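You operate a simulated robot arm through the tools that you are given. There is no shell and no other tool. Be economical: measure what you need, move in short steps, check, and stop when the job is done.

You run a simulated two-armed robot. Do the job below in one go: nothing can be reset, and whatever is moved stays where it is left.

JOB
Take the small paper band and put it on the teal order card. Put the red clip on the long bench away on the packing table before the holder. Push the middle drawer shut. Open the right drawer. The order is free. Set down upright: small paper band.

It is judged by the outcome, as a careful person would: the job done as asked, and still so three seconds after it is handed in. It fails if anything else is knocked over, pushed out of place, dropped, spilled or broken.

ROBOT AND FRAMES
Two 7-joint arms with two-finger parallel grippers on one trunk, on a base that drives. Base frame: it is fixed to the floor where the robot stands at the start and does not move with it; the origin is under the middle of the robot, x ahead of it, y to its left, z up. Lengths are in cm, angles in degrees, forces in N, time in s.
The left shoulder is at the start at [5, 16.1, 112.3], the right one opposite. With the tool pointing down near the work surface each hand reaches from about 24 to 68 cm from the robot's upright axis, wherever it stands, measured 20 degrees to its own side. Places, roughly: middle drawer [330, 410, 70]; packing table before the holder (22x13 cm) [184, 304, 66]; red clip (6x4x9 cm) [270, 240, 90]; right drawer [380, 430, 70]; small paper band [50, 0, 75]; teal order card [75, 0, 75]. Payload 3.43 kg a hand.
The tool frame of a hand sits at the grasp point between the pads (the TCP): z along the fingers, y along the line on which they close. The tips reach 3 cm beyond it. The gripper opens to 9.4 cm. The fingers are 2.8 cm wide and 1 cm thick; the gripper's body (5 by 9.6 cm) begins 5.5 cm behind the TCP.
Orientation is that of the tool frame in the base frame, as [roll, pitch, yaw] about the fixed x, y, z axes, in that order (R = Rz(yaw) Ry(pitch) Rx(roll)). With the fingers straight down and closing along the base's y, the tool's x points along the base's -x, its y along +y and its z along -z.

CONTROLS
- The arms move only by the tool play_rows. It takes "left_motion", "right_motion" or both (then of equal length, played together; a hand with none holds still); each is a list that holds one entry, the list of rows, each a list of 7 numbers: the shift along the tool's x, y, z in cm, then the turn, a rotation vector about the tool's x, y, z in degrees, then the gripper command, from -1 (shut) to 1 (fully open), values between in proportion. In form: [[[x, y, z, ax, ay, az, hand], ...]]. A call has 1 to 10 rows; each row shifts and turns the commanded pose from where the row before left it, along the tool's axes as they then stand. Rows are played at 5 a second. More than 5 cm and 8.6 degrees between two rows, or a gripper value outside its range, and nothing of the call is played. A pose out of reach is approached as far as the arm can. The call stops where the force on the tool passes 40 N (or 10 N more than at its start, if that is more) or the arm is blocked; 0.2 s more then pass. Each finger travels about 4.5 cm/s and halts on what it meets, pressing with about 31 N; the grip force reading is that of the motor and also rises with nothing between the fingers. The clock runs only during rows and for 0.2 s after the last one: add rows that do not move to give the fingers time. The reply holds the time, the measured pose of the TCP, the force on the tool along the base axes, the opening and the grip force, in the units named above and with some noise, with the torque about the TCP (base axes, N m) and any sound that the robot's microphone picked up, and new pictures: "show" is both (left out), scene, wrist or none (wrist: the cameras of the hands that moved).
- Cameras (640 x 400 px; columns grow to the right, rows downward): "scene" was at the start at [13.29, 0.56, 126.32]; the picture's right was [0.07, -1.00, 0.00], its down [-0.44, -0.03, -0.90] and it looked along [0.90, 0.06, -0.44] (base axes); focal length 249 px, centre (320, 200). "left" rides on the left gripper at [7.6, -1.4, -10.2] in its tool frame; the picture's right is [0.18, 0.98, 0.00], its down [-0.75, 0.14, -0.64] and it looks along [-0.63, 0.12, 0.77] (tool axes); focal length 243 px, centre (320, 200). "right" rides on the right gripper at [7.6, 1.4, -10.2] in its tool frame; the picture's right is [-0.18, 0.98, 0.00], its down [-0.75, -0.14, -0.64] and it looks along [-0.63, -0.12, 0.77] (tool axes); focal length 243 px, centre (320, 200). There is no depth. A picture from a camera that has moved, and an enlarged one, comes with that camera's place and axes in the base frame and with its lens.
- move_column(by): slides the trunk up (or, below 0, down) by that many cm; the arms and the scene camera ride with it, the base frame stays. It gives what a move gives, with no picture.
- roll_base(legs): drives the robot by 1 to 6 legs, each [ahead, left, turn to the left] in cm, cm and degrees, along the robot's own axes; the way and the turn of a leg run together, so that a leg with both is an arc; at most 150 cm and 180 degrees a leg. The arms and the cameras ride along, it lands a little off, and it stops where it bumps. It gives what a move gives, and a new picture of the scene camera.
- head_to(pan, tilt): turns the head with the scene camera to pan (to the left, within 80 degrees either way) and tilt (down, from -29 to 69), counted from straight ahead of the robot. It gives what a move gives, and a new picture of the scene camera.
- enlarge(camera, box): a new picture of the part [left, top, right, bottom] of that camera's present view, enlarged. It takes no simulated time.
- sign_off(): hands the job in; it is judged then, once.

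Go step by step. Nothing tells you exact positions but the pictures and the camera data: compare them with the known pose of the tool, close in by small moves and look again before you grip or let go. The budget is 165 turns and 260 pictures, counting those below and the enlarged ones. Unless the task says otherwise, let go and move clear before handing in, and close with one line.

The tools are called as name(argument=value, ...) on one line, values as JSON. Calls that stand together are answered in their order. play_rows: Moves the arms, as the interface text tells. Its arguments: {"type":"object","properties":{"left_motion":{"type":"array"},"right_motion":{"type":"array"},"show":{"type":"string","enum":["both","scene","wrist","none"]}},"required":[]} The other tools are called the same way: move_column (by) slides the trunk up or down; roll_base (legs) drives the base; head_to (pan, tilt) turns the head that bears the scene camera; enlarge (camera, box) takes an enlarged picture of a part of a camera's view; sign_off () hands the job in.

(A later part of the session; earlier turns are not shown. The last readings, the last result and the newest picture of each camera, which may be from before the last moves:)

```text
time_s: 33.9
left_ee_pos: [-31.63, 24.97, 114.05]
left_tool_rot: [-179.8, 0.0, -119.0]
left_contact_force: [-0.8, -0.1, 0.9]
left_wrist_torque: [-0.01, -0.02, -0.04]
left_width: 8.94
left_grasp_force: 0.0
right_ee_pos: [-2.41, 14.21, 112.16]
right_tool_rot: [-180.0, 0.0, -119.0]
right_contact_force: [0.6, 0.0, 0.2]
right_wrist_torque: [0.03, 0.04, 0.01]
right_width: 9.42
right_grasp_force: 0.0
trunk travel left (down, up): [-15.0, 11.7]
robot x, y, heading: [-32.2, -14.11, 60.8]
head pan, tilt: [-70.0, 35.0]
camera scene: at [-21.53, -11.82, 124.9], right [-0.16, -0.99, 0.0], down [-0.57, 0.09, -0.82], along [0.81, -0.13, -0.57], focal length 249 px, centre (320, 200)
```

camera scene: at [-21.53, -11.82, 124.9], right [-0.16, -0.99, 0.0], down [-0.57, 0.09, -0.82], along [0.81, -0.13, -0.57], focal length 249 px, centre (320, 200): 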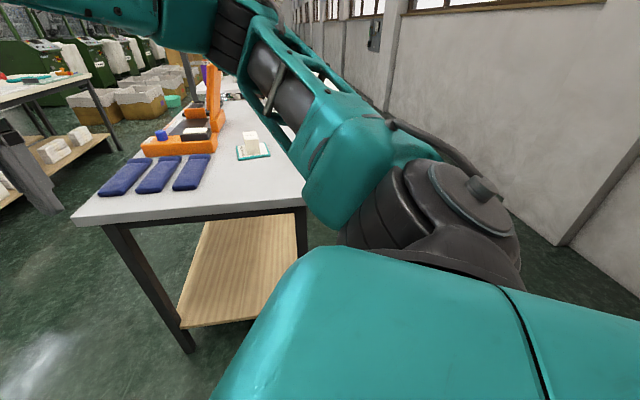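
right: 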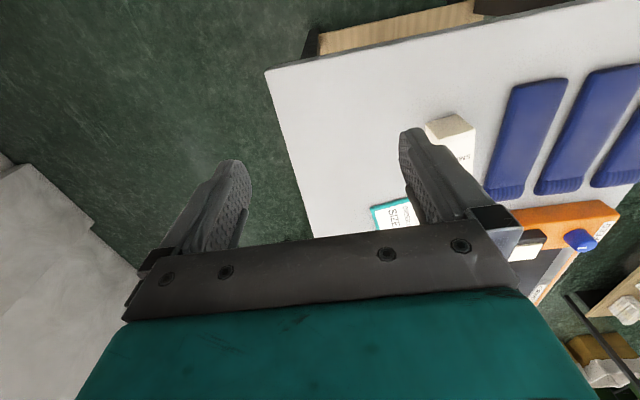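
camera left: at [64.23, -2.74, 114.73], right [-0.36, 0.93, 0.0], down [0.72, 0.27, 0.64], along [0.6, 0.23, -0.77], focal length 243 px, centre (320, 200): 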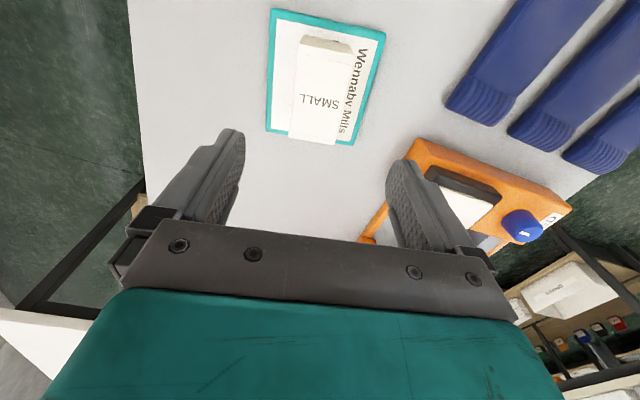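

My base is narrow (casters ~±20 cm) and the floor gap is ~66 cm, so I can drive through its middle at heading ≈ 55.5° toward (19, 61). I do it in two legs, watching.

roll_base(legs=[[0, 0, -5.4], [60, 0, 0]])

head_to(pan=0, tilt=60)

```text
time_s: 37.8
left_ee_pos: [5.4, 74.2, 114.06]
left_tool_rot: [-179.9, 0.1, -123.9]
left_contact_force: [0.0, 0.7, 0.4]
left_wrist_torque: [-0.02, -0.01, 0.0]
left_width: 8.9
left_grasp_force: 0.1
right_ee_pos: [33.67, 60.99, 112.05]
right_tool_rot: [-179.9, -0.1, -124.0]
right_contact_force: [-0.3, 0.6, -0.3]
right_wrist_torque: [-0.01, 0.0, -0.01]
right_width: 9.42
right_grasp_force: 0.1
trunk travel left (down, up): [-15.0, 11.7]
robot x, y, heading: [1.25, 35.8, 56.1]
head pan, tilt: [-70.0, 35.0]
camera scene: at [12.44, 36.69, 124.9], right [-0.24, -0.97, 0.0], down [-0.56, 0.14, -0.82], along [0.79, -0.2, -0.57], focal length 249 px, centre (320, 200)
```

scene: 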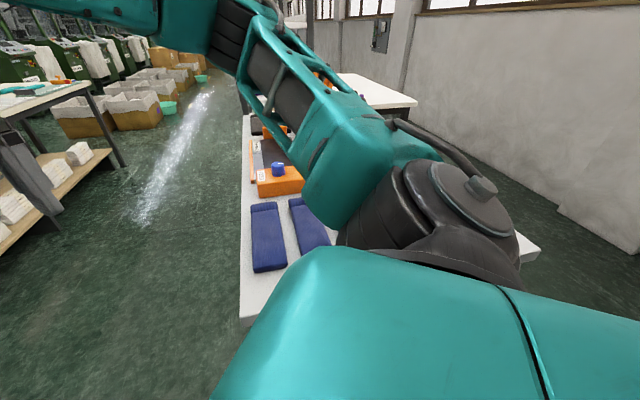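

```text
time_s: 39.2
left_ee_pos: [5.44, 74.31, 114.01]
left_tool_rot: [-180.0, 0.1, -123.8]
left_contact_force: [0.2, 0.1, -0.1]
left_wrist_torque: [0.0, 0.0, 0.01]
left_width: 8.92
left_grasp_force: 0.0
right_ee_pos: [33.5, 60.99, 112.09]
right_tool_rot: [180.0, 0.1, -124.1]
right_contact_force: [-0.9, 0.8, -0.7]
right_wrist_torque: [-0.01, -0.01, -0.02]
right_width: 9.41
right_grasp_force: 0.0
trunk travel left (down, up): [-15.0, 11.7]
robot x, y, heading: [1.79, 35.68, 56.3]
head pan, tilt: [0.0, 60.0]
camera scene: at [7.61, 44.32, 121.48], right [0.83, -0.56, 0.0], down [-0.48, -0.72, -0.5], along [0.28, 0.41, -0.87], focal length 249 px, centre (320, 200)
```

scene: 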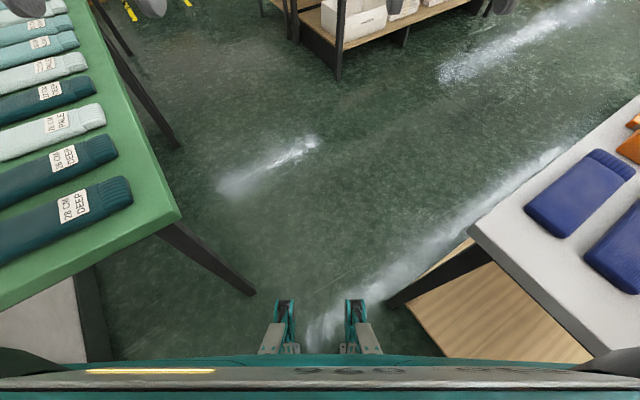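

Well centred between the legs. I continue through.

roll_base(legs=[[30, 0, 0], [55, 0, 0]])

head_to(pan=0, tilt=20)

```text
time_s: 40.7
left_ee_pos: [114.39, 143.17, 115.11]
left_tool_rot: [179.1, 1.8, -37.3]
left_contact_force: [3.3, 5.7, 2.4]
left_wrist_torque: [-0.43, 0.29, 0.01]
left_width: 8.94
left_grasp_force: 0.0
right_ee_pos: [129.08, 171.3, 112.53]
right_tool_rot: [177.6, 0.6, -38.0]
right_contact_force: [8.5, 5.4, 1.8]
right_wrist_torque: [-0.42, 0.76, -0.01]
right_width: 9.4
right_grasp_force: 0.0
trunk travel left (down, up): [-15.0, 11.7]
robot x, y, heading: [150.03, 136.73, 143.5]
head pan, tilt: [0.0, 60.0]
stopped in leg 1: the robot was blocked; the commanded pose is now the measured one
camera scene: at [144.3, 143.67, 121.71], right [0.61, 0.79, -0.02], down [0.67, -0.53, -0.52], along [-0.43, 0.3, -0.85], focal length 249 px, centre (320, 200)
```

scene: 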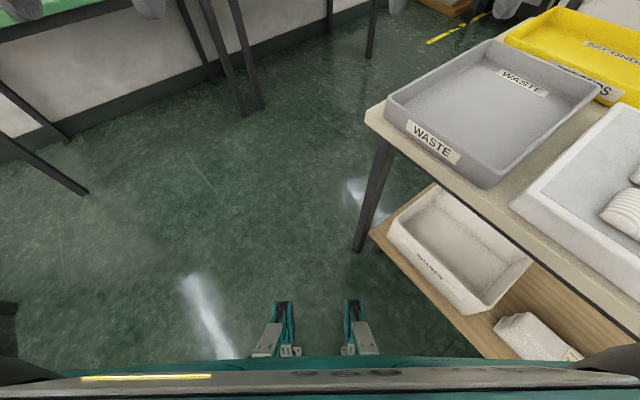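

```text
time_s: 41.8
left_ee_pos: [134.02, 164.05, 111.78]
left_tool_rot: [179.4, -4.4, -97.7]
left_contact_force: [-5.0, 49.2, 2.1]
left_wrist_torque: [-3.96, -0.44, 0.12]
left_width: 8.98
left_grasp_force: 0.9
right_ee_pos: [167.08, 164.0, 108.31]
right_tool_rot: [177.2, -5.4, -102.8]
right_contact_force: [34.1, 45.9, 1.8]
right_wrist_torque: [-3.69, 2.76, 0.07]
right_width: 9.4
right_grasp_force: 0.1
trunk travel left (down, up): [-15.0, 11.7]
robot x, y, heading: [144.14, 121.01, 81.0]
head pan, tilt: [0.0, 20.0]
camera scene: at [149.54, 140.77, 125.91], right [0.99, -0.17, -0.02], down [-0.09, -0.42, -0.9], along [0.14, 0.89, -0.43], focal length 249 px, centre (320, 200)
```

scene: 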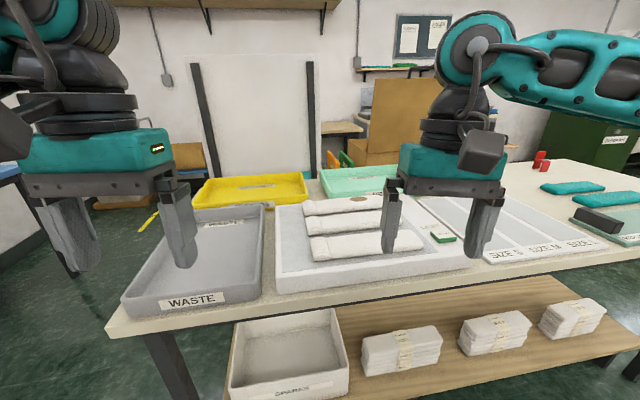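

The robot was thrown out of the gap unexpectedly to (144, 121). I let it settle and check what it touches.

play_rows(left_motion=[[[0, 0, 0, 0, 0, 0, 0.9], [0, 0, 0, 0, 0, 0, 0.9]]])

head_to(pan=75, tilt=25)

```text
time_s: 42.6
left_ee_pos: [112.61, 129.65, 114.12]
left_tool_rot: [-179.3, 0.8, 162.3]
left_contact_force: [0.1, -0.5, 0.7]
left_wrist_torque: [-0.01, 0.07, -0.01]
left_width: 8.92
left_grasp_force: 0.1
right_ee_pos: [108.26, 99.02, 112.04]
right_tool_rot: [179.8, -0.7, 162.7]
right_contact_force: [-1.8, 0.0, 1.4]
right_wrist_torque: [0.01, -0.16, -0.04]
right_width: 9.39
right_grasp_force: 0.1
trunk travel left (down, up): [-15.0, 11.7]
robot x, y, heading: [74.99, 121.8, -16.8]
head pan, tilt: [0.0, 20.0]
stopped in row 2 (left hand): the arm was blocked; the commanded pose is now the measured one
camera scene: at [87.61, 118.78, 127.39], right [-0.29, -0.96, 0.01], down [-0.32, 0.09, -0.94], along [0.9, -0.27, -0.33], focal length 249 px, centre (320, 200)
camera left: at [104.79, 130.9, 124.41], right [0.12, 0.99, -0.02], down [0.75, -0.08, 0.65], along [0.64, -0.09, -0.76], focal length 243 px, centre (320, 200)
```

scene: 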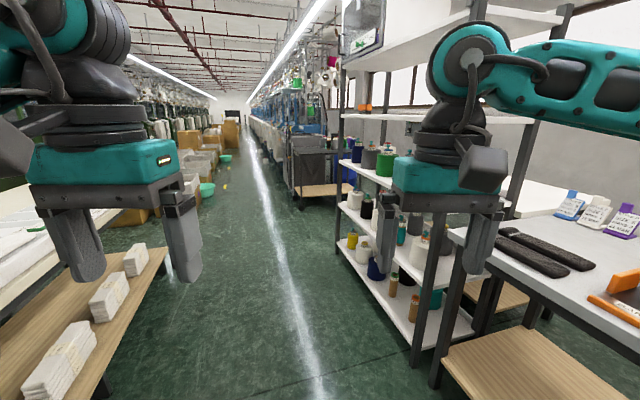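
left: 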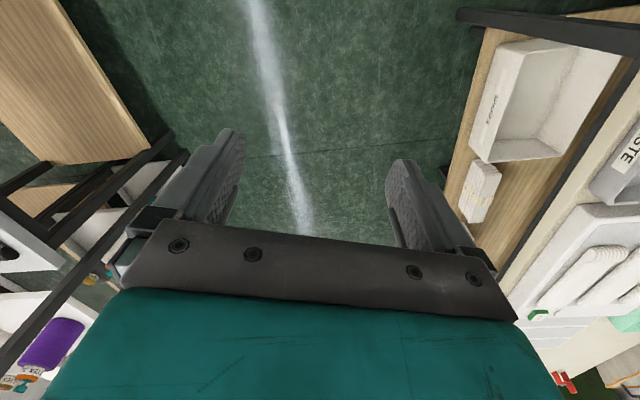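

```text
time_s: 44.1
left_ee_pos: [113.43, 127.35, 114.13]
left_tool_rot: [-179.7, 0.4, 160.2]
left_contact_force: [-0.6, -0.6, 0.1]
left_wrist_torque: [0.03, -0.03, 0.01]
left_width: 8.93
left_grasp_force: 0.1
right_ee_pos: [107.94, 96.67, 111.54]
right_tool_rot: [179.3, -1.0, 160.5]
right_contact_force: [0.2, 0.0, -0.1]
right_wrist_torque: [0.0, -0.03, 0.01]
right_width: 9.39
right_grasp_force: 0.1
trunk travel left (down, up): [-15.0, 11.7]
robot x, y, heading: [75.39, 121.39, -19.0]
head pan, tilt: [75.0, 25.0]
camera scene: at [84.48, 127.84, 126.48], right [0.83, -0.56, 0.0], down [-0.24, -0.35, -0.91], along [0.51, 0.75, -0.42], focal length 249 px, centre (320, 200)
```

scene: 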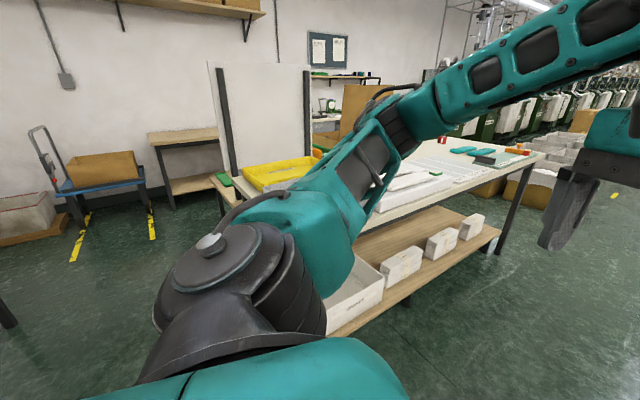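

The robot has come to rest at (75, 121) in the corridor. I check that the band and the green bench are still as they were.

head_to(pan=-78, tilt=25)

roll_base(legs=[[0, 0, -20]])

head_to(pan=-45, tilt=35)

```text
time_s: 46.5
left_ee_pos: [113.46, 127.42, 114.13]
left_tool_rot: [-179.7, 0.4, 160.1]
left_contact_force: [-0.2, -0.3, 0.8]
left_wrist_torque: [-0.02, -0.02, 0.02]
left_width: 8.93
left_grasp_force: 0.1
right_ee_pos: [108.08, 96.8, 111.72]
right_tool_rot: [179.3, -0.9, 160.5]
right_contact_force: [0.2, -0.3, -0.6]
right_wrist_torque: [0.01, -0.04, 0.0]
right_width: 9.4
right_grasp_force: 0.1
trunk travel left (down, up): [-15.0, 11.7]
robot x, y, heading: [75.65, 121.57, -19.1]
head pan, tilt: [-78.0, 25.0]
camera scene: at [78.22, 111.06, 126.48], right [-0.99, 0.12, 0.0], down [0.05, 0.42, -0.91], along [-0.11, -0.9, -0.42], focal length 249 px, centre (320, 200)
```

scene: 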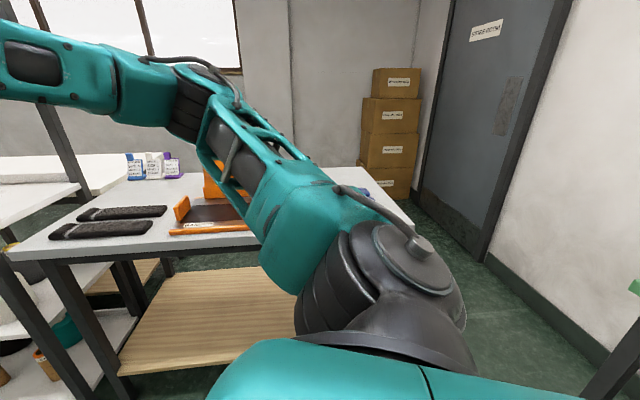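

```text
time_s: 48.0
left_ee_pos: [113.06, 113.66, 114.23]
left_tool_rot: [-179.7, 0.4, 139.6]
left_contact_force: [1.0, 0.0, 0.2]
left_wrist_torque: [0.02, 0.01, 0.03]
left_width: 8.94
left_grasp_force: 0.0
right_ee_pos: [97.22, 86.95, 111.73]
right_tool_rot: [179.3, -1.0, 139.9]
right_contact_force: [-0.1, 0.4, 0.7]
right_wrist_torque: [-0.01, 0.0, 0.03]
right_width: 9.41
right_grasp_force: 0.1
trunk travel left (down, up): [-15.0, 11.7]
robot x, y, heading: [75.44, 121.74, -39.4]
head pan, tilt: [-78.0, 25.0]
camera scene: at [74.35, 110.78, 126.48], right [-0.89, 0.46, 0.0], down [0.2, 0.37, -0.91], along [-0.42, -0.8, -0.42], focal length 249 px, centre (320, 200)
```

scene: 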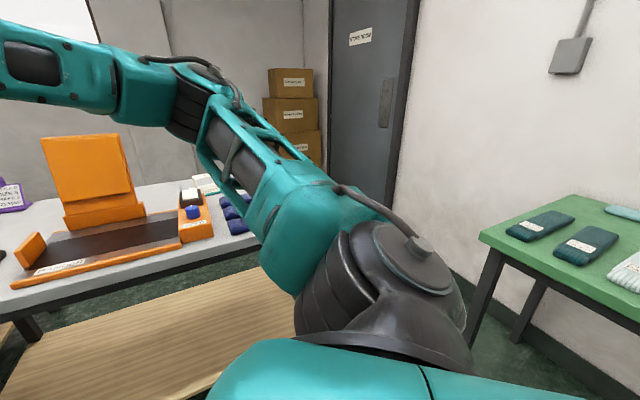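

```text
time_s: 49.0
left_ee_pos: [113.05, 113.67, 114.13]
left_tool_rot: [-179.7, 0.4, 139.7]
left_contact_force: [1.1, -0.1, -0.2]
left_wrist_torque: [-0.05, 0.01, 0.02]
left_width: 8.95
left_grasp_force: 0.2
right_ee_pos: [97.14, 86.81, 111.65]
right_tool_rot: [179.4, -1.0, 139.9]
right_contact_force: [0.0, -0.2, -0.2]
right_wrist_torque: [-0.01, 0.02, 0.0]
right_width: 9.39
right_grasp_force: 0.1
trunk travel left (down, up): [-15.0, 11.7]
robot x, y, heading: [74.95, 120.97, -39.8]
head pan, tilt: [-45.0, 35.0]
camera scene: at [79.46, 110.19, 124.91], right [-1.0, -0.09, 0.0], down [-0.05, 0.57, -0.82], along [0.08, -0.82, -0.57], focal length 249 px, centre (320, 200)
```

scene: 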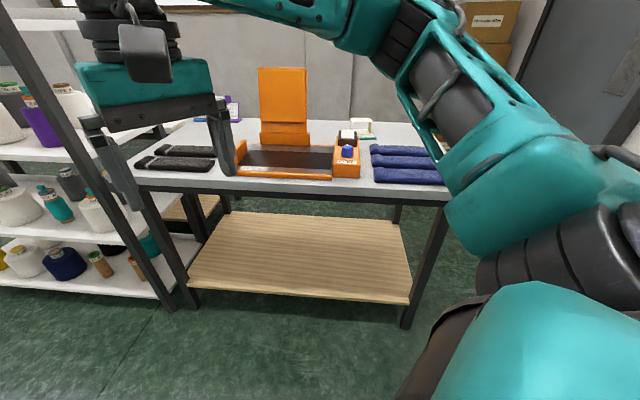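

enlarge(camera="scene", box=[320, 100, 440, 200])

roll_base(legs=[[0, 0, 40]])

head_to(pan=0, tilt=22)

```text
4.00 times, centred on (380, 150) of scene
camera zoom: at [79.46, 110.19, 124.91], right [-1.0, -0.09, 0.0], down [-0.05, 0.57, -0.82], along [0.08, -0.82, -0.57], focal length 996 px, centre (80, 400)
```

zoom: 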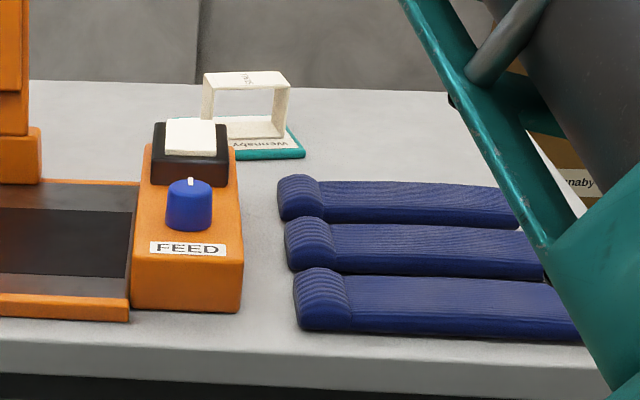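

```text
time_s: 51.2
left_ee_pos: [109.52, 139.46, 114.15]
left_tool_rot: [-179.7, 0.4, 179.2]
left_contact_force: [-0.2, 0.4, 1.2]
left_wrist_torque: [-0.02, -0.04, 0.01]
left_width: 8.92
left_grasp_force: 0.0
right_ee_pos: [114.26, 108.65, 111.78]
right_tool_rot: [179.4, -1.0, 179.5]
right_contact_force: [1.0, -0.1, -0.5]
right_wrist_torque: [0.02, 0.02, 0.02]
right_width: 9.38
right_grasp_force: 0.0
trunk travel left (down, up): [-15.0, 11.7]
robot x, y, heading: [75.66, 121.8, 0.0]
head pan, tilt: [-45.0, 35.0]
camera scene: at [85.77, 115.29, 124.91], right [-0.71, -0.71, 0.0], down [-0.41, 0.41, -0.82], along [0.58, -0.58, -0.57], focal length 249 px, centre (320, 200)
```

scene: 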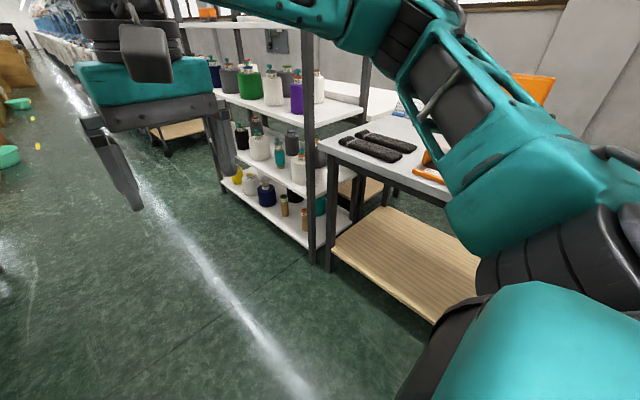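

```text
time_s: 52.3
left_ee_pos: [109.64, 139.42, 114.21]
left_tool_rot: [-179.7, 0.3, 179.1]
left_contact_force: [0.4, 0.4, 0.1]
left_wrist_torque: [-0.04, 0.01, -0.03]
left_width: 8.94
left_grasp_force: 0.0
right_ee_pos: [114.18, 108.74, 111.64]
right_tool_rot: [179.3, -1.0, 179.4]
right_contact_force: [-0.2, 1.0, -0.5]
right_wrist_torque: [0.05, -0.03, 0.01]
right_width: 9.39
right_grasp_force: 0.1
trunk travel left (down, up): [-15.0, 11.7]
robot x, y, heading: [75.66, 121.51, 0.1]
head pan, tilt: [0.0, 22.0]
camera scene: at [88.83, 121.49, 126.97], right [0.0, -1.0, 0.0], down [-0.37, 0.0, -0.93], along [0.93, 0.0, -0.37], focal length 249 px, centre (320, 200)
```

scene: 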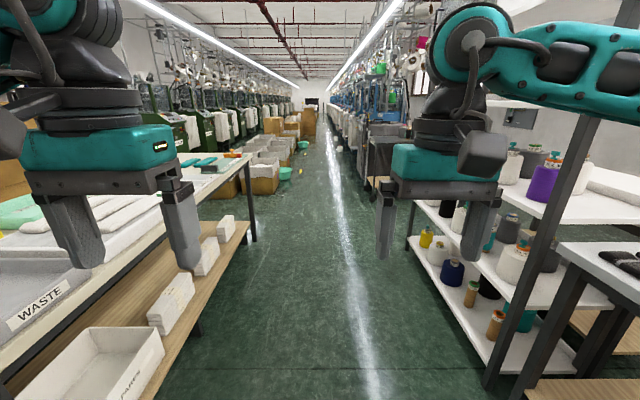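

The band is fine on its card (it is a hollow sleeve, still label up), and nothing looks disturbed. The corridor ahead is clear; I drive along it toward the bench's far end.

roll_base(legs=[[140, 0, 0]])

head_to(pan=28, tilt=25)

```text
time_s: 59.4
left_ee_pos: [251.66, 141.68, 114.13]
left_tool_rot: [-179.7, 0.4, -179.6]
left_contact_force: [-0.4, 0.3, -0.1]
left_wrist_torque: [-0.01, -0.01, 0.01]
left_width: 8.93
left_grasp_force: 0.0
right_ee_pos: [257.06, 110.96, 111.64]
right_tool_rot: [179.2, -1.0, -179.3]
right_contact_force: [-0.9, 0.1, 1.0]
right_wrist_torque: [-0.01, 0.01, 0.0]
right_width: 9.42
right_grasp_force: 0.1
trunk travel left (down, up): [-15.0, 11.7]
robot x, y, heading: [217.63, 122.9, 1.3]
head pan, tilt: [0.0, 22.0]
camera scene: at [231.32, 123.26, 126.97], right [0.02, -1.0, 0.0], down [-0.37, -0.01, -0.93], along [0.93, 0.02, -0.37], focal length 249 px, centre (320, 200)
```

scene: 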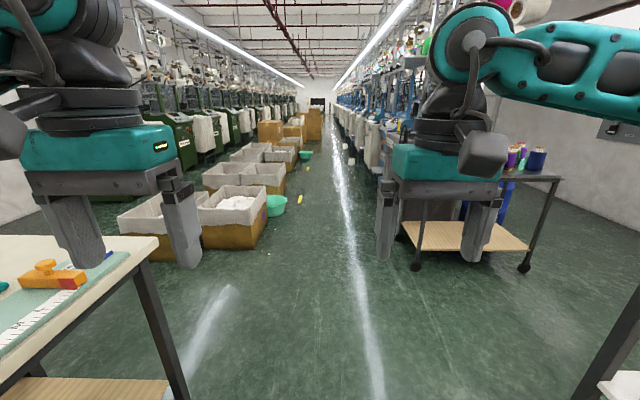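

```text
time_s: 60.3
left_ee_pos: [251.6, 141.59, 114.14]
left_tool_rot: [-179.7, 0.4, -179.5]
left_contact_force: [0.0, 0.5, 0.1]
left_wrist_torque: [0.0, 0.0, -0.01]
left_width: 8.93
left_grasp_force: 0.1
right_ee_pos: [257.04, 111.03, 111.74]
right_tool_rot: [179.3, -1.0, -179.4]
right_contact_force: [0.3, 0.4, 0.1]
right_wrist_torque: [0.04, 0.01, -0.03]
right_width: 9.4
right_grasp_force: 0.0
trunk travel left (down, up): [-15.0, 11.7]
robot x, y, heading: [217.58, 123.09, 1.3]
head pan, tilt: [28.0, 25.0]
camera scene: at [230.07, 127.55, 126.48], right [0.49, -0.87, 0.0], down [-0.37, -0.21, -0.91], along [0.79, 0.44, -0.42], focal length 249 px, centre (320, 200)
```

scene: 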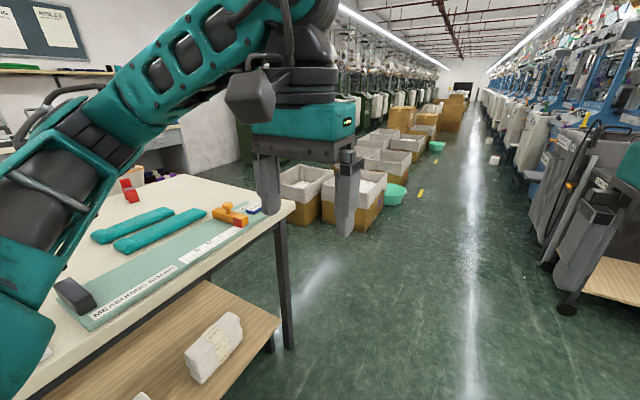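

The red clip is at about (274, 244) near the bench's far end (x ≈ 297). I drive around to that end.

roll_base(legs=[[130, -2, 0], [0, 0, 89]])

head_to(pan=0, tilt=28)

```text
time_s: 70.7
left_ee_pos: [328.13, 157.63, 114.12]
left_tool_rot: [-179.7, 0.4, -88.4]
left_contact_force: [-0.1, -0.1, -0.9]
left_wrist_torque: [0.0, 0.04, -0.01]
left_width: 8.96
left_grasp_force: 0.0
right_ee_pos: [358.5, 163.71, 111.69]
right_tool_rot: [179.3, -1.1, -88.2]
right_contact_force: [0.2, -0.2, 0.3]
right_wrist_torque: [0.0, 0.01, 0.01]
right_width: 9.39
right_grasp_force: 0.1
trunk travel left (down, up): [-15.0, 11.7]
robot x, y, heading: [347.35, 124.53, 92.4]
head pan, tilt: [28.0, 25.0]
camera scene: at [342.63, 136.24, 126.48], right [0.86, 0.51, 0.0], down [0.21, -0.36, -0.91], along [-0.46, 0.78, -0.42], focal length 249 px, centre (320, 200)
```

scene: 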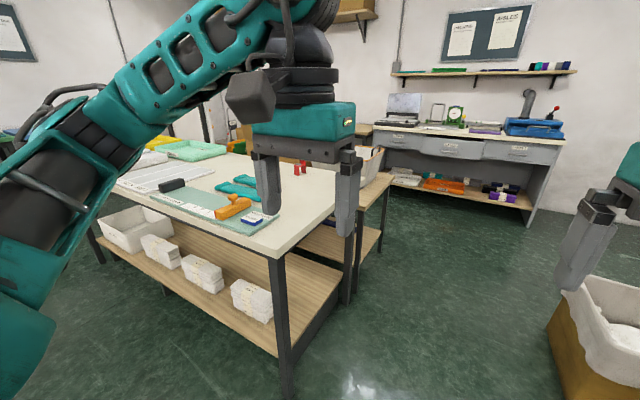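

```text
time_s: 71.6
left_ee_pos: [328.11, 157.77, 114.08]
left_tool_rot: [-179.7, 0.4, -88.4]
left_contact_force: [-0.3, -0.1, 0.5]
left_wrist_torque: [-0.02, 0.01, 0.0]
left_width: 8.96
left_grasp_force: 0.1
right_ee_pos: [358.51, 163.78, 111.57]
right_tool_rot: [179.3, -1.0, -88.2]
right_contact_force: [-0.2, 0.7, 0.4]
right_wrist_torque: [0.02, -0.01, -0.02]
right_width: 9.39
right_grasp_force: 0.0
trunk travel left (down, up): [-15.0, 11.7]
robot x, y, heading: [347.19, 124.51, 92.4]
head pan, tilt: [0.0, 28.0]
camera scene: at [346.91, 137.4, 126.0], right [1.0, 0.04, 0.0], down [0.02, -0.47, -0.88], along [-0.04, 0.88, -0.47], focal length 249 px, centre (320, 200)
```

scene: 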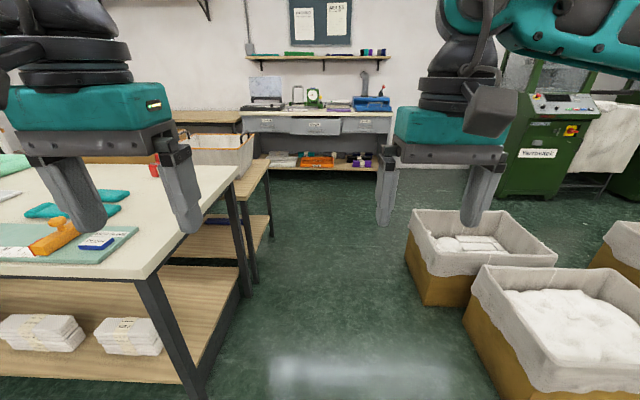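

The clip is left of me; the three-drawer desk is ahead with its middle drawer slightly open. I drive alongside the bench end and turn to face it.

roll_base(legs=[[0, 0, -2.4], [125, 0, 0], [0, 0, 90]])

head_to(pan=0, tilt=35)

```text
time_s: 82.1
left_ee_pos: [313.75, 229.46, 114.12]
left_tool_rot: [-179.7, 0.4, 0.2]
left_contact_force: [0.5, 0.5, -0.4]
left_wrist_torque: [-0.02, 0.02, 0.0]
left_width: 8.94
left_grasp_force: 0.0
right_ee_pos: [308.5, 260.1, 111.65]
right_tool_rot: [179.3, -1.0, 0.4]
right_contact_force: [-0.9, 0.9, -0.1]
right_wrist_torque: [0.0, 0.01, 0.03]
right_width: 9.39
right_grasp_force: 0.1
trunk travel left (down, up): [-15.0, 11.7]
robot x, y, heading: [347.55, 248.03, -179.1]
head pan, tilt: [0.0, 28.0]
camera scene: at [334.55, 247.6, 126.0], right [-0.02, 1.0, 0.0], down [0.47, 0.01, -0.88], along [-0.88, -0.01, -0.47], focal length 249 px, centre (320, 200)
```

scene: 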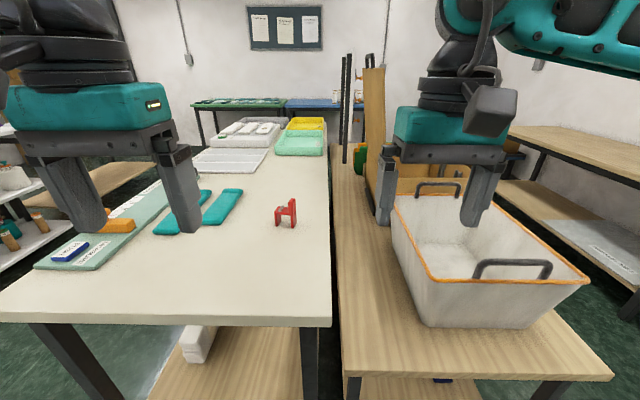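

```text
time_s: 82.8
left_ee_pos: [313.7, 229.54, 114.04]
left_tool_rot: [-179.7, 0.4, 0.1]
left_contact_force: [0.8, 0.5, 1.0]
left_wrist_torque: [0.0, -0.05, 0.01]
left_width: 8.93
left_grasp_force: 0.0
right_ee_pos: [308.43, 260.17, 111.62]
right_tool_rot: [179.2, -1.0, 0.3]
right_contact_force: [0.3, 0.2, 0.1]
right_wrist_torque: [0.0, -0.05, -0.04]
right_width: 9.39
right_grasp_force: 0.0
trunk travel left (down, up): [-15.0, 11.7]
robot x, y, heading: [347.61, 247.89, -179.0]
head pan, tilt: [0.0, 35.0]
camera scene: at [334.87, 247.61, 124.91], right [-0.02, 1.0, 0.0], down [0.57, 0.01, -0.82], along [-0.82, -0.01, -0.57], focal length 249 px, centre (320, 200)
```

scene: 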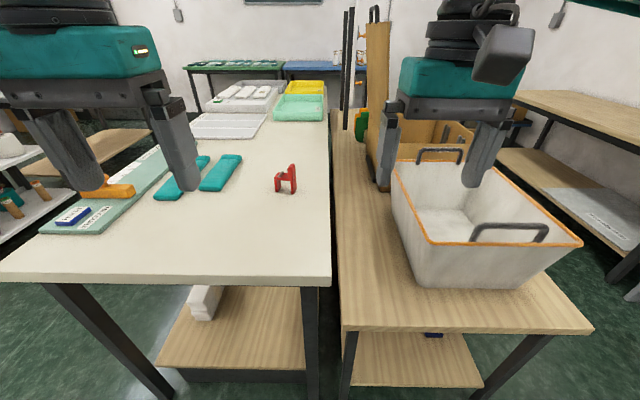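

enlarge(camera="scene", box=[245, 150, 335, 210])

enlarge(camera="scene", box=[320, 0, 480, 150])

```text
6.67 times, centred on (290, 180) of scene
camera zoom: at [334.87, 247.61, 124.91], right [-0.02, 1.0, 0.0], down [0.57, 0.01, -0.82], along [-0.82, -0.01, -0.57], focal length 1660 px, centre (520, 333)
```

zoom: 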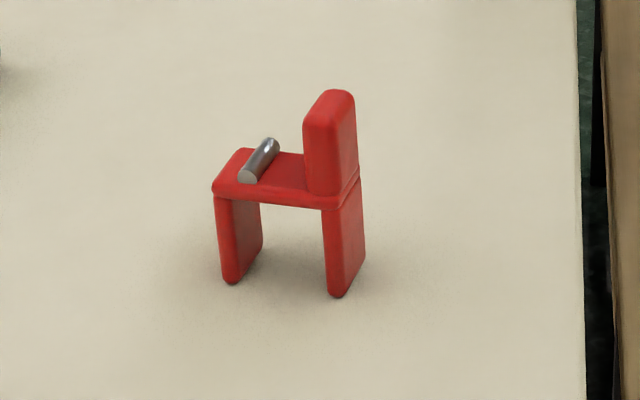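

```text
2.67 times, centred on (400, 75) of scene
camera zoom: at [334.87, 247.61, 124.91], right [-0.02, 1.0, 0.0], down [0.57, 0.01, -0.82], along [-0.82, -0.01, -0.57], focal length 664 px, centre (107, 533)
```

zoom: 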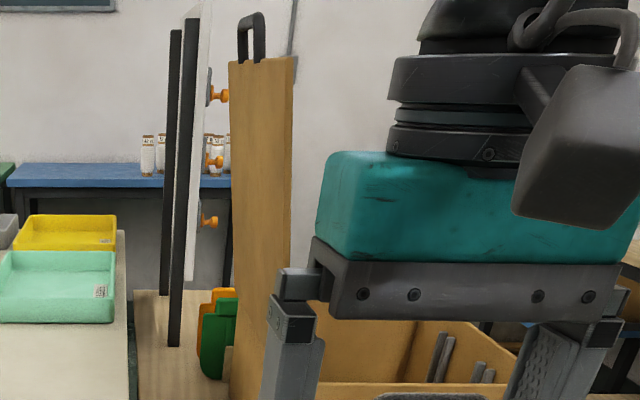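

The red clip is a chair-shaped block (~6 wide along y) at about (273, 236.5). I move a bit closer and bring the left hand toward it.

roll_base(legs=[[7.5, -4, -1]])

play_rows(left_motion=[[[-4, 0, 1, 0, 0, 0, 0.95], [-4, 0, 1, 0, 0, 0, 1], [-4, 0, 1, 0, 0, 0, 1], [-4, 0, 1, 0, 0, 0, 1], [-4, 0, 1, 0, 0, 0, 1], [0, 0, 0, 0, 0, 0, 1]]])

```text
time_s: 83.9
left_ee_pos: [305.86, 233.9, 114.11]
left_tool_rot: [-179.7, 0.4, -0.9]
left_contact_force: [-0.1, 0.9, 0.5]
left_wrist_torque: [-0.03, -0.03, 0.0]
left_width: 8.92
left_grasp_force: 0.0
right_ee_pos: [301.14, 264.72, 111.6]
right_tool_rot: [179.3, -1.1, -0.7]
right_contact_force: [-0.2, -0.8, -0.3]
right_wrist_torque: [-0.01, 0.01, 0.0]
right_width: 9.38
right_grasp_force: 0.0
trunk travel left (down, up): [-15.0, 11.7]
robot x, y, heading: [340.14, 251.68, 180.1]
head pan, tilt: [0.0, 35.0]
camera scene: at [327.31, 251.72, 124.9], right [0.0, 1.0, 0.0], down [0.57, 0.0, -0.82], along [-0.82, 0.0, -0.57], focal length 249 px, centre (320, 200)
```

scene: 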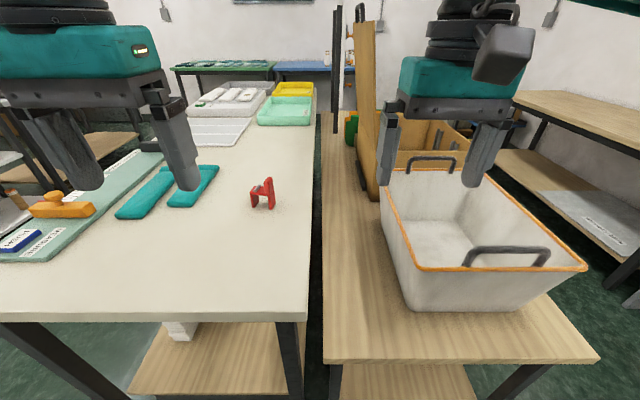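

```text
time_s: 85.3
left_ee_pos: [285.45, 234.37, 108.8]
left_tool_rot: [-179.7, 0.4, -0.9]
left_contact_force: [-0.3, 1.2, -0.1]
left_wrist_torque: [0.0, 0.0, -0.01]
left_width: 9.4
left_grasp_force: 0.0
right_ee_pos: [301.11, 264.58, 111.65]
right_tool_rot: [179.2, -0.9, -0.6]
right_contact_force: [0.4, -0.3, 0.5]
right_wrist_torque: [0.01, 0.02, 0.01]
right_width: 9.39
right_grasp_force: 0.1
trunk travel left (down, up): [-15.0, 11.7]
robot x, y, heading: [340.18, 251.76, 179.8]
head pan, tilt: [0.0, 35.0]
camera scene: at [327.39, 251.66, 124.91], right [0.0, 1.0, 0.0], down [0.57, 0.0, -0.82], along [-0.82, 0.0, -0.57], focal length 249 px, centre (320, 200)
camera left: at [293.15, 235.55, 119.14], right [0.17, -0.99, -0.01], down [-0.75, -0.13, 0.65], along [-0.64, -0.1, -0.76], focal length 243 px, centre (320, 200)
```

scene: 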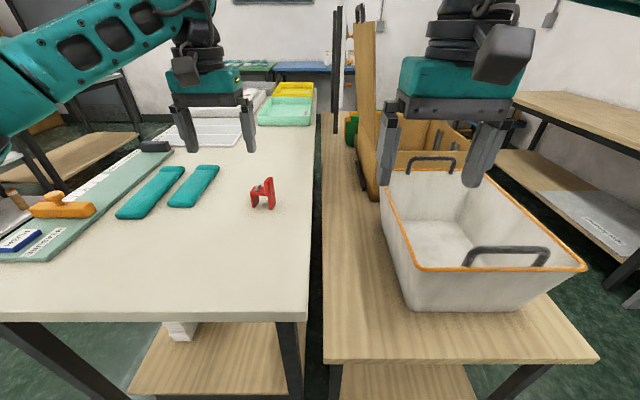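
left: 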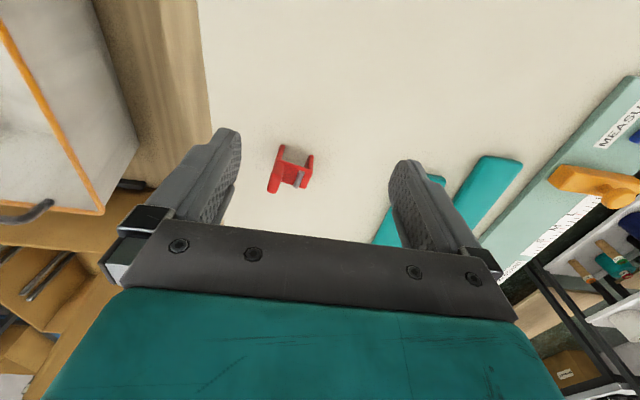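

enlarge(camera="left", box=[250, 130, 340, 205])

enlarge(camera="scene", box=[235, 165, 295, 215])

```text
5.33 times, centred on (295, 168) of left
camera zoom: at [293.15, 235.55, 119.14], right [0.17, -0.99, -0.01], down [-0.75, -0.13, 0.65], along [-0.64, -0.1, -0.76], focal length 1294 px, centre (453, 373)
```

zoom: 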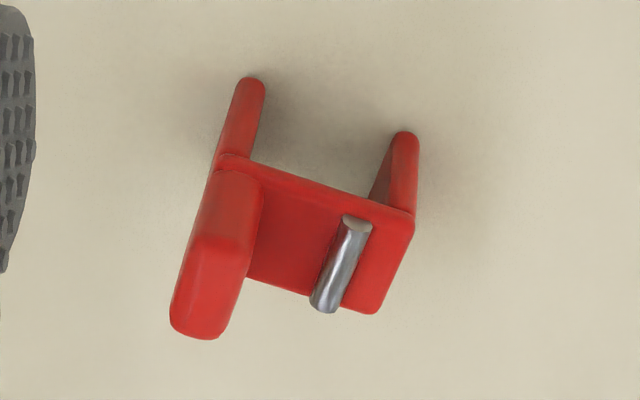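

```text
8.00 times, centred on (265, 190) of scene
camera zoom: at [327.39, 251.66, 124.91], right [0.0, 1.0, 0.0], down [0.57, 0.0, -0.82], along [-0.82, 0.0, -0.57], focal length 1991 px, centre (760, 280)
```

zoom: 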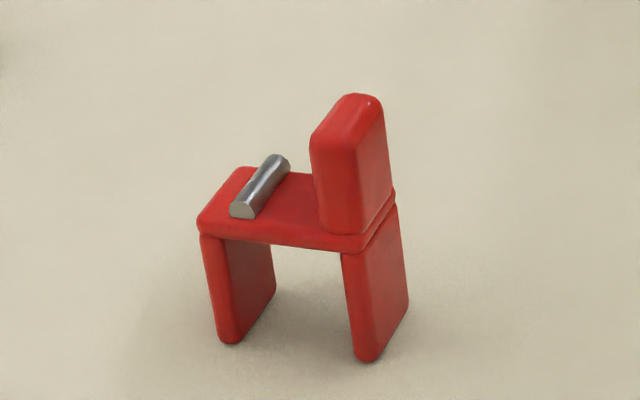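

Clip centre ≈ (272, 236.7), turned about −9°, standing on z ≈ 84.5. It is slightly beyond upright reach, so I go 1.5 cm closer and tilt the tool 12° forward above it.

roll_base(legs=[[1.5, 0, 0]])

play_rows(left_motion=[[[0, 0, 0, 0, 0, 8, 1], [0, 0, 0, 0, -6, 0, 1], [0, 0, 0, 0, -6, 0, 1], [-2, -0.1, 3.1, 0, 0, 0, 1], [-2, -0.1, 3.1, 0, 0, 0, 1], [-2, -0.1, 3.1, 0, 0, 0, 1], [-2, -0.1, 3.1, 0, 0, 0, 1], [0, 0, 0, 0, 0, 0, 1]]])

```text
time_s: 86.1
left_ee_pos: [283.86, 234.41, 108.96]
left_tool_rot: [-179.7, 0.4, -0.8]
left_contact_force: [-0.1, 0.7, -0.3]
left_wrist_torque: [0.0, -0.03, 0.01]
left_width: 9.41
left_grasp_force: 0.0
right_ee_pos: [299.67, 264.65, 111.68]
right_tool_rot: [179.3, -1.1, -0.6]
right_contact_force: [-0.2, -0.3, 0.0]
right_wrist_torque: [0.0, -0.01, -0.01]
right_width: 9.37
right_grasp_force: 0.0
trunk travel left (down, up): [-15.0, 11.7]
robot x, y, heading: [338.59, 251.35, 180.1]
head pan, tilt: [0.0, 35.0]
camera scene: at [325.84, 251.68, 124.9], right [0.0, 1.0, 0.0], down [0.57, 0.0, -0.82], along [-0.82, 0.0, -0.57], focal length 249 px, centre (320, 200)
```

scene: 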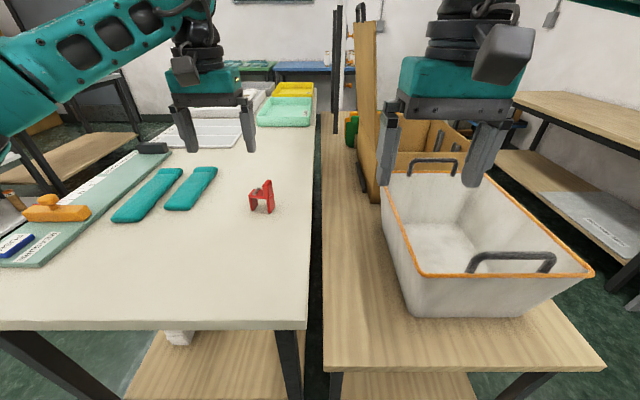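

```text
time_s: 87.9
left_ee_pos: [273.43, 236.1, 98.53]
left_tool_rot: [-179.8, 12.4, -8.9]
left_contact_force: [0.5, 0.5, 0.4]
left_wrist_torque: [0.01, 0.03, 0.0]
left_width: 9.4
left_grasp_force: 0.1
right_ee_pos: [299.66, 264.69, 111.6]
right_tool_rot: [179.3, -1.0, -0.6]
right_contact_force: [0.0, -1.2, 0.7]
right_wrist_torque: [-0.02, -0.03, 0.01]
right_width: 9.41
right_grasp_force: 0.0
trunk travel left (down, up): [-15.0, 11.7]
robot x, y, heading: [338.58, 251.71, 180.1]
head pan, tilt: [0.0, 35.0]
camera scene: at [325.92, 251.67, 124.91], right [0.0, 1.0, 0.0], down [0.57, 0.0, -0.82], along [-0.82, 0.0, -0.57], focal length 249 px, centre (320, 200)
camera left: at [283.18, 236.12, 107.04], right [0.03, -1.0, -0.04], down [-0.61, -0.05, 0.79], along [-0.79, 0.01, -0.61], focal length 243 px, centre (320, 200)
```

scene: 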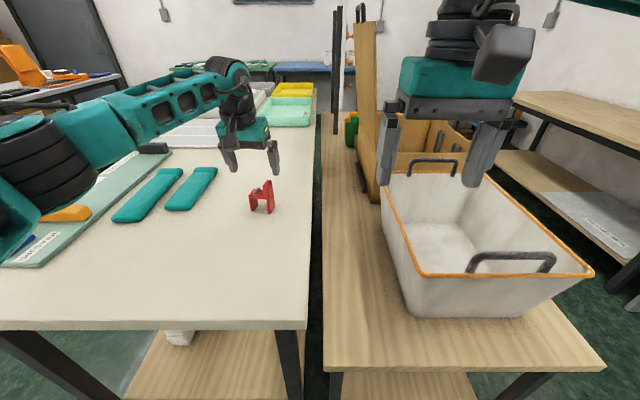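
left: 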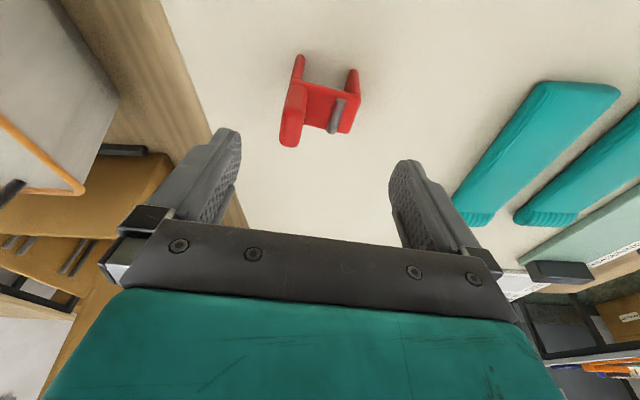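

Alignment agrees. I descend along the tool axis to straddle the clip.

play_rows(left_motion=[[[0.2, -0.3, 2.5, 0, 0, 0, 1], [0, 0, 2.5, 0, 0, 0, 1], [0, 0, 2.5, 0, 0, 0, 1], [0, 0, 1.5, 0, 0, 0, 1], [0, 0, 0, 0, 0, 0, 1]]])

```text
time_s: 89.1
left_ee_pos: [272.05, 236.91, 89.69]
left_tool_rot: [-179.7, 12.5, -8.8]
left_contact_force: [0.7, 0.1, -0.2]
left_wrist_torque: [0.01, 0.01, 0.0]
left_width: 9.37
left_grasp_force: 0.1
right_ee_pos: [299.75, 264.65, 111.58]
right_tool_rot: [179.3, -1.1, -0.6]
right_contact_force: [0.8, -0.4, 1.2]
right_wrist_torque: [-0.01, 0.01, 0.01]
right_width: 9.43
right_grasp_force: 0.0
trunk travel left (down, up): [-15.0, 11.7]
robot x, y, heading: [338.67, 251.73, 179.9]
head pan, tilt: [0.0, 35.0]
camera scene: at [325.91, 251.68, 124.91], right [0.0, 1.0, 0.0], down [0.57, 0.0, -0.82], along [-0.82, 0.0, -0.57], focal length 249 px, centre (320, 200)
camera left: at [281.77, 236.81, 98.1], right [0.03, -1.0, -0.04], down [-0.61, -0.05, 0.79], along [-0.79, 0.01, -0.61], focal length 243 px, centre (320, 200)
```

scene: 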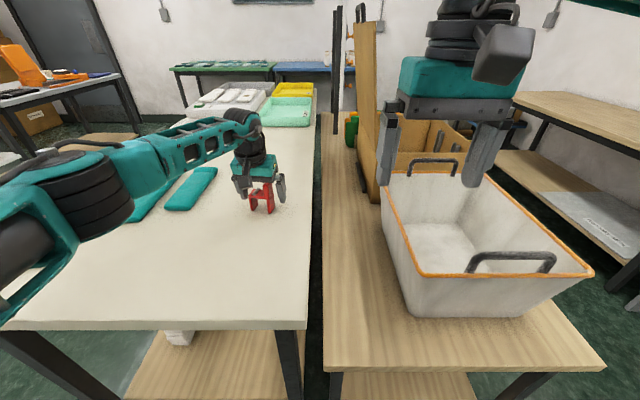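
left: 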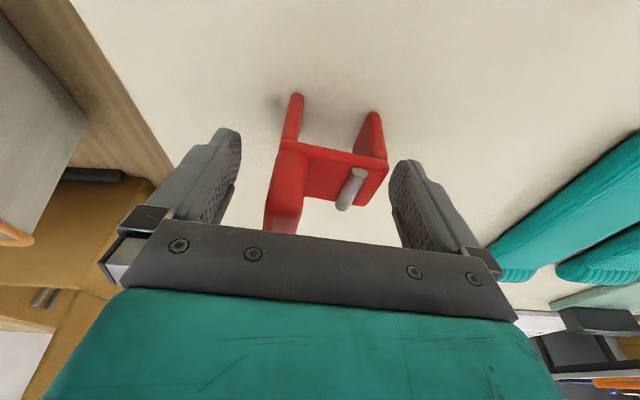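

Clip between the fingers. I close.

play_rows(left_motion=[[[0, 0, 0, 0, 0, 0, 0.4], [0, 0, 0, 0, 0, 0, 0.2], [0, 0, 0, 0, 0, 0, 0.0], [0, 0, 0, 0, 0, 0, -0.2], [0, 0, 0, 0, 0, 0, -0.2]]], show="wrist")

```text
time_s: 90.3
left_ee_pos: [272.1, 237.03, 89.58]
left_tool_rot: [-179.8, 12.5, -8.8]
left_contact_force: [-0.3, 0.5, 0.8]
left_wrist_torque: [0.0, 0.0, 0.01]
left_width: 6.19
left_grasp_force: 31.0
right_ee_pos: [299.68, 264.59, 111.65]
right_tool_rot: [179.3, -1.0, -0.6]
right_contact_force: [-0.4, -0.3, 0.1]
right_wrist_torque: [-0.01, 0.0, -0.01]
right_width: 9.42
right_grasp_force: 0.1
trunk travel left (down, up): [-15.0, 11.7]
robot x, y, heading: [338.64, 251.6, 179.8]
head pan, tilt: [0.0, 35.0]
camera left: at [281.77, 236.82, 98.14], right [0.03, -1.0, -0.04], down [-0.61, -0.05, 0.79], along [-0.79, 0.01, -0.61], focal length 243 px, centre (320, 200)
```

left: 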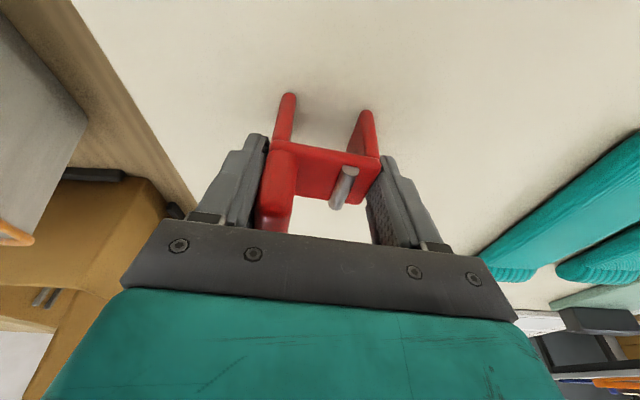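

Gripped at 6.2 cm. I lift, retract toward the robot and straighten the tool.

play_rows(left_motion=[[[0, 0, -3, 0, 0, 0, -0.5], [0, 0, -4, 0, 0, 0, -0.5], [0, 0, -4, 0, 0, 0, -0.5], [0, 0, -4, 0, 0, 0, -0.5], [0, 0, -4, 0, 0, 0, -0.5], [4, 0, 0, 0, 6, 0, -0.5], [4, 0, 0, 0, 6.4, 0, -0.5], [4, 0, -1, 0, 0, -8, -0.5], [4, 0, -1, 0, 0, 0, -0.5], [4, 0, -1, 0, 0, 0, -0.5]]])

play_rows(left_motion=[[[4, 0.5, -1, 0, 0, 0, -0.5], [4, 0.5, -1, 0, 0, 0, -0.5], [4, 0.5, 0, 0, 0, 0, -0.5], [0, 0, 0, 0, 0, 0, -0.5]]])

```text
time_s: 92.5
left_ee_pos: [295.72, 234.33, 109.88]
left_tool_rot: [-179.9, 0.0, -0.8]
left_contact_force: [-1.0, -0.1, -0.1]
left_wrist_torque: [0.02, 0.04, -0.04]
left_width: 6.16
left_grasp_force: 30.6
right_ee_pos: [299.79, 264.53, 111.58]
right_tool_rot: [179.2, -0.9, -0.7]
right_contact_force: [0.0, -0.5, 0.1]
right_wrist_torque: [0.03, -0.02, 0.01]
right_width: 9.39
right_grasp_force: 0.1
trunk travel left (down, up): [-15.0, 11.7]
robot x, y, heading: [338.67, 251.25, 179.8]
head pan, tilt: [0.0, 35.0]
camera scene: at [325.94, 251.67, 124.91], right [0.0, 1.0, 0.0], down [0.57, 0.0, -0.82], along [-0.82, 0.0, -0.57], focal length 249 px, centre (320, 200)
camera left: at [303.39, 235.63, 120.2], right [0.17, -0.99, 0.0], down [-0.76, -0.13, 0.64], along [-0.63, -0.11, -0.77], focal length 243 px, centre (320, 200)
```

scene: 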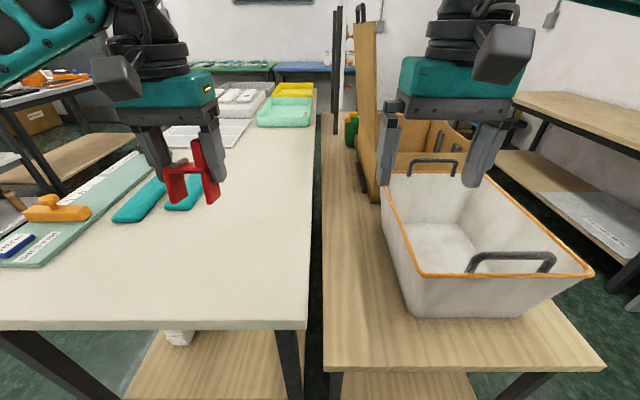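
left: 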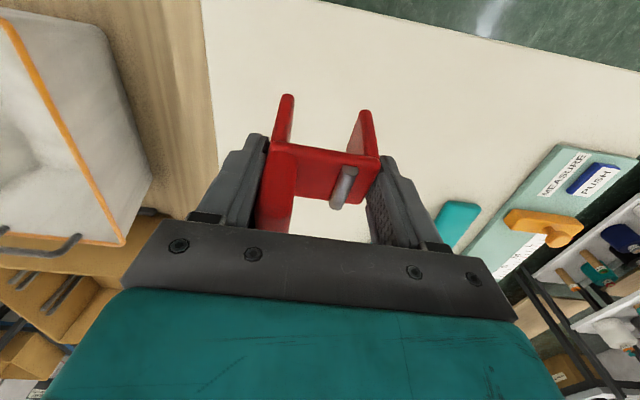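

```text
time_s: 93.5
left_ee_pos: [307.57, 232.61, 111.86]
left_tool_rot: [-179.7, -0.1, -0.8]
left_contact_force: [0.2, 0.3, -0.3]
left_wrist_torque: [0.02, 0.0, 0.01]
left_width: 6.13
left_grasp_force: 31.9
right_ee_pos: [299.68, 264.7, 111.65]
right_tool_rot: [179.4, -1.1, -0.6]
right_contact_force: [-0.8, -0.3, -0.8]
right_wrist_torque: [0.0, 0.02, 0.01]
right_width: 9.39
right_grasp_force: 0.0
trunk travel left (down, up): [-15.0, 11.7]
robot x, y, heading: [338.48, 252.07, 179.9]
head pan, tilt: [0.0, 35.0]
camera scene: at [325.89, 251.69, 124.9], right [0.0, 1.0, 0.0], down [0.57, 0.0, -0.82], along [-0.82, 0.0, -0.57], focal length 249 px, centre (320, 200)
camera left: at [315.27, 233.92, 122.11], right [0.17, -0.99, 0.0], down [-0.76, -0.13, 0.64], along [-0.63, -0.11, -0.77], focal length 243 px, centre (320, 200)
```

scene: 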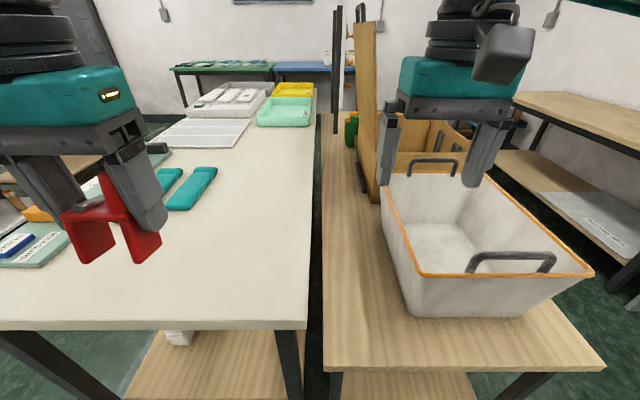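
left: 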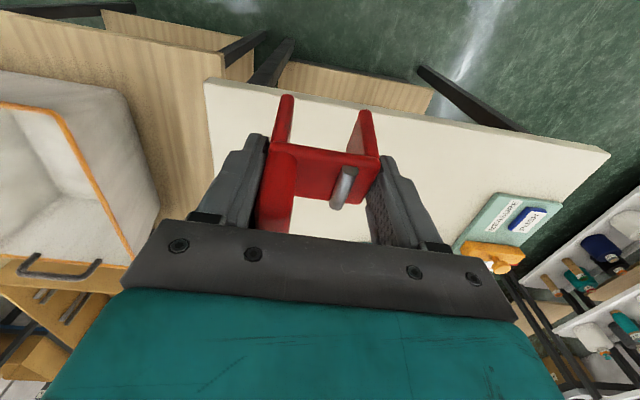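

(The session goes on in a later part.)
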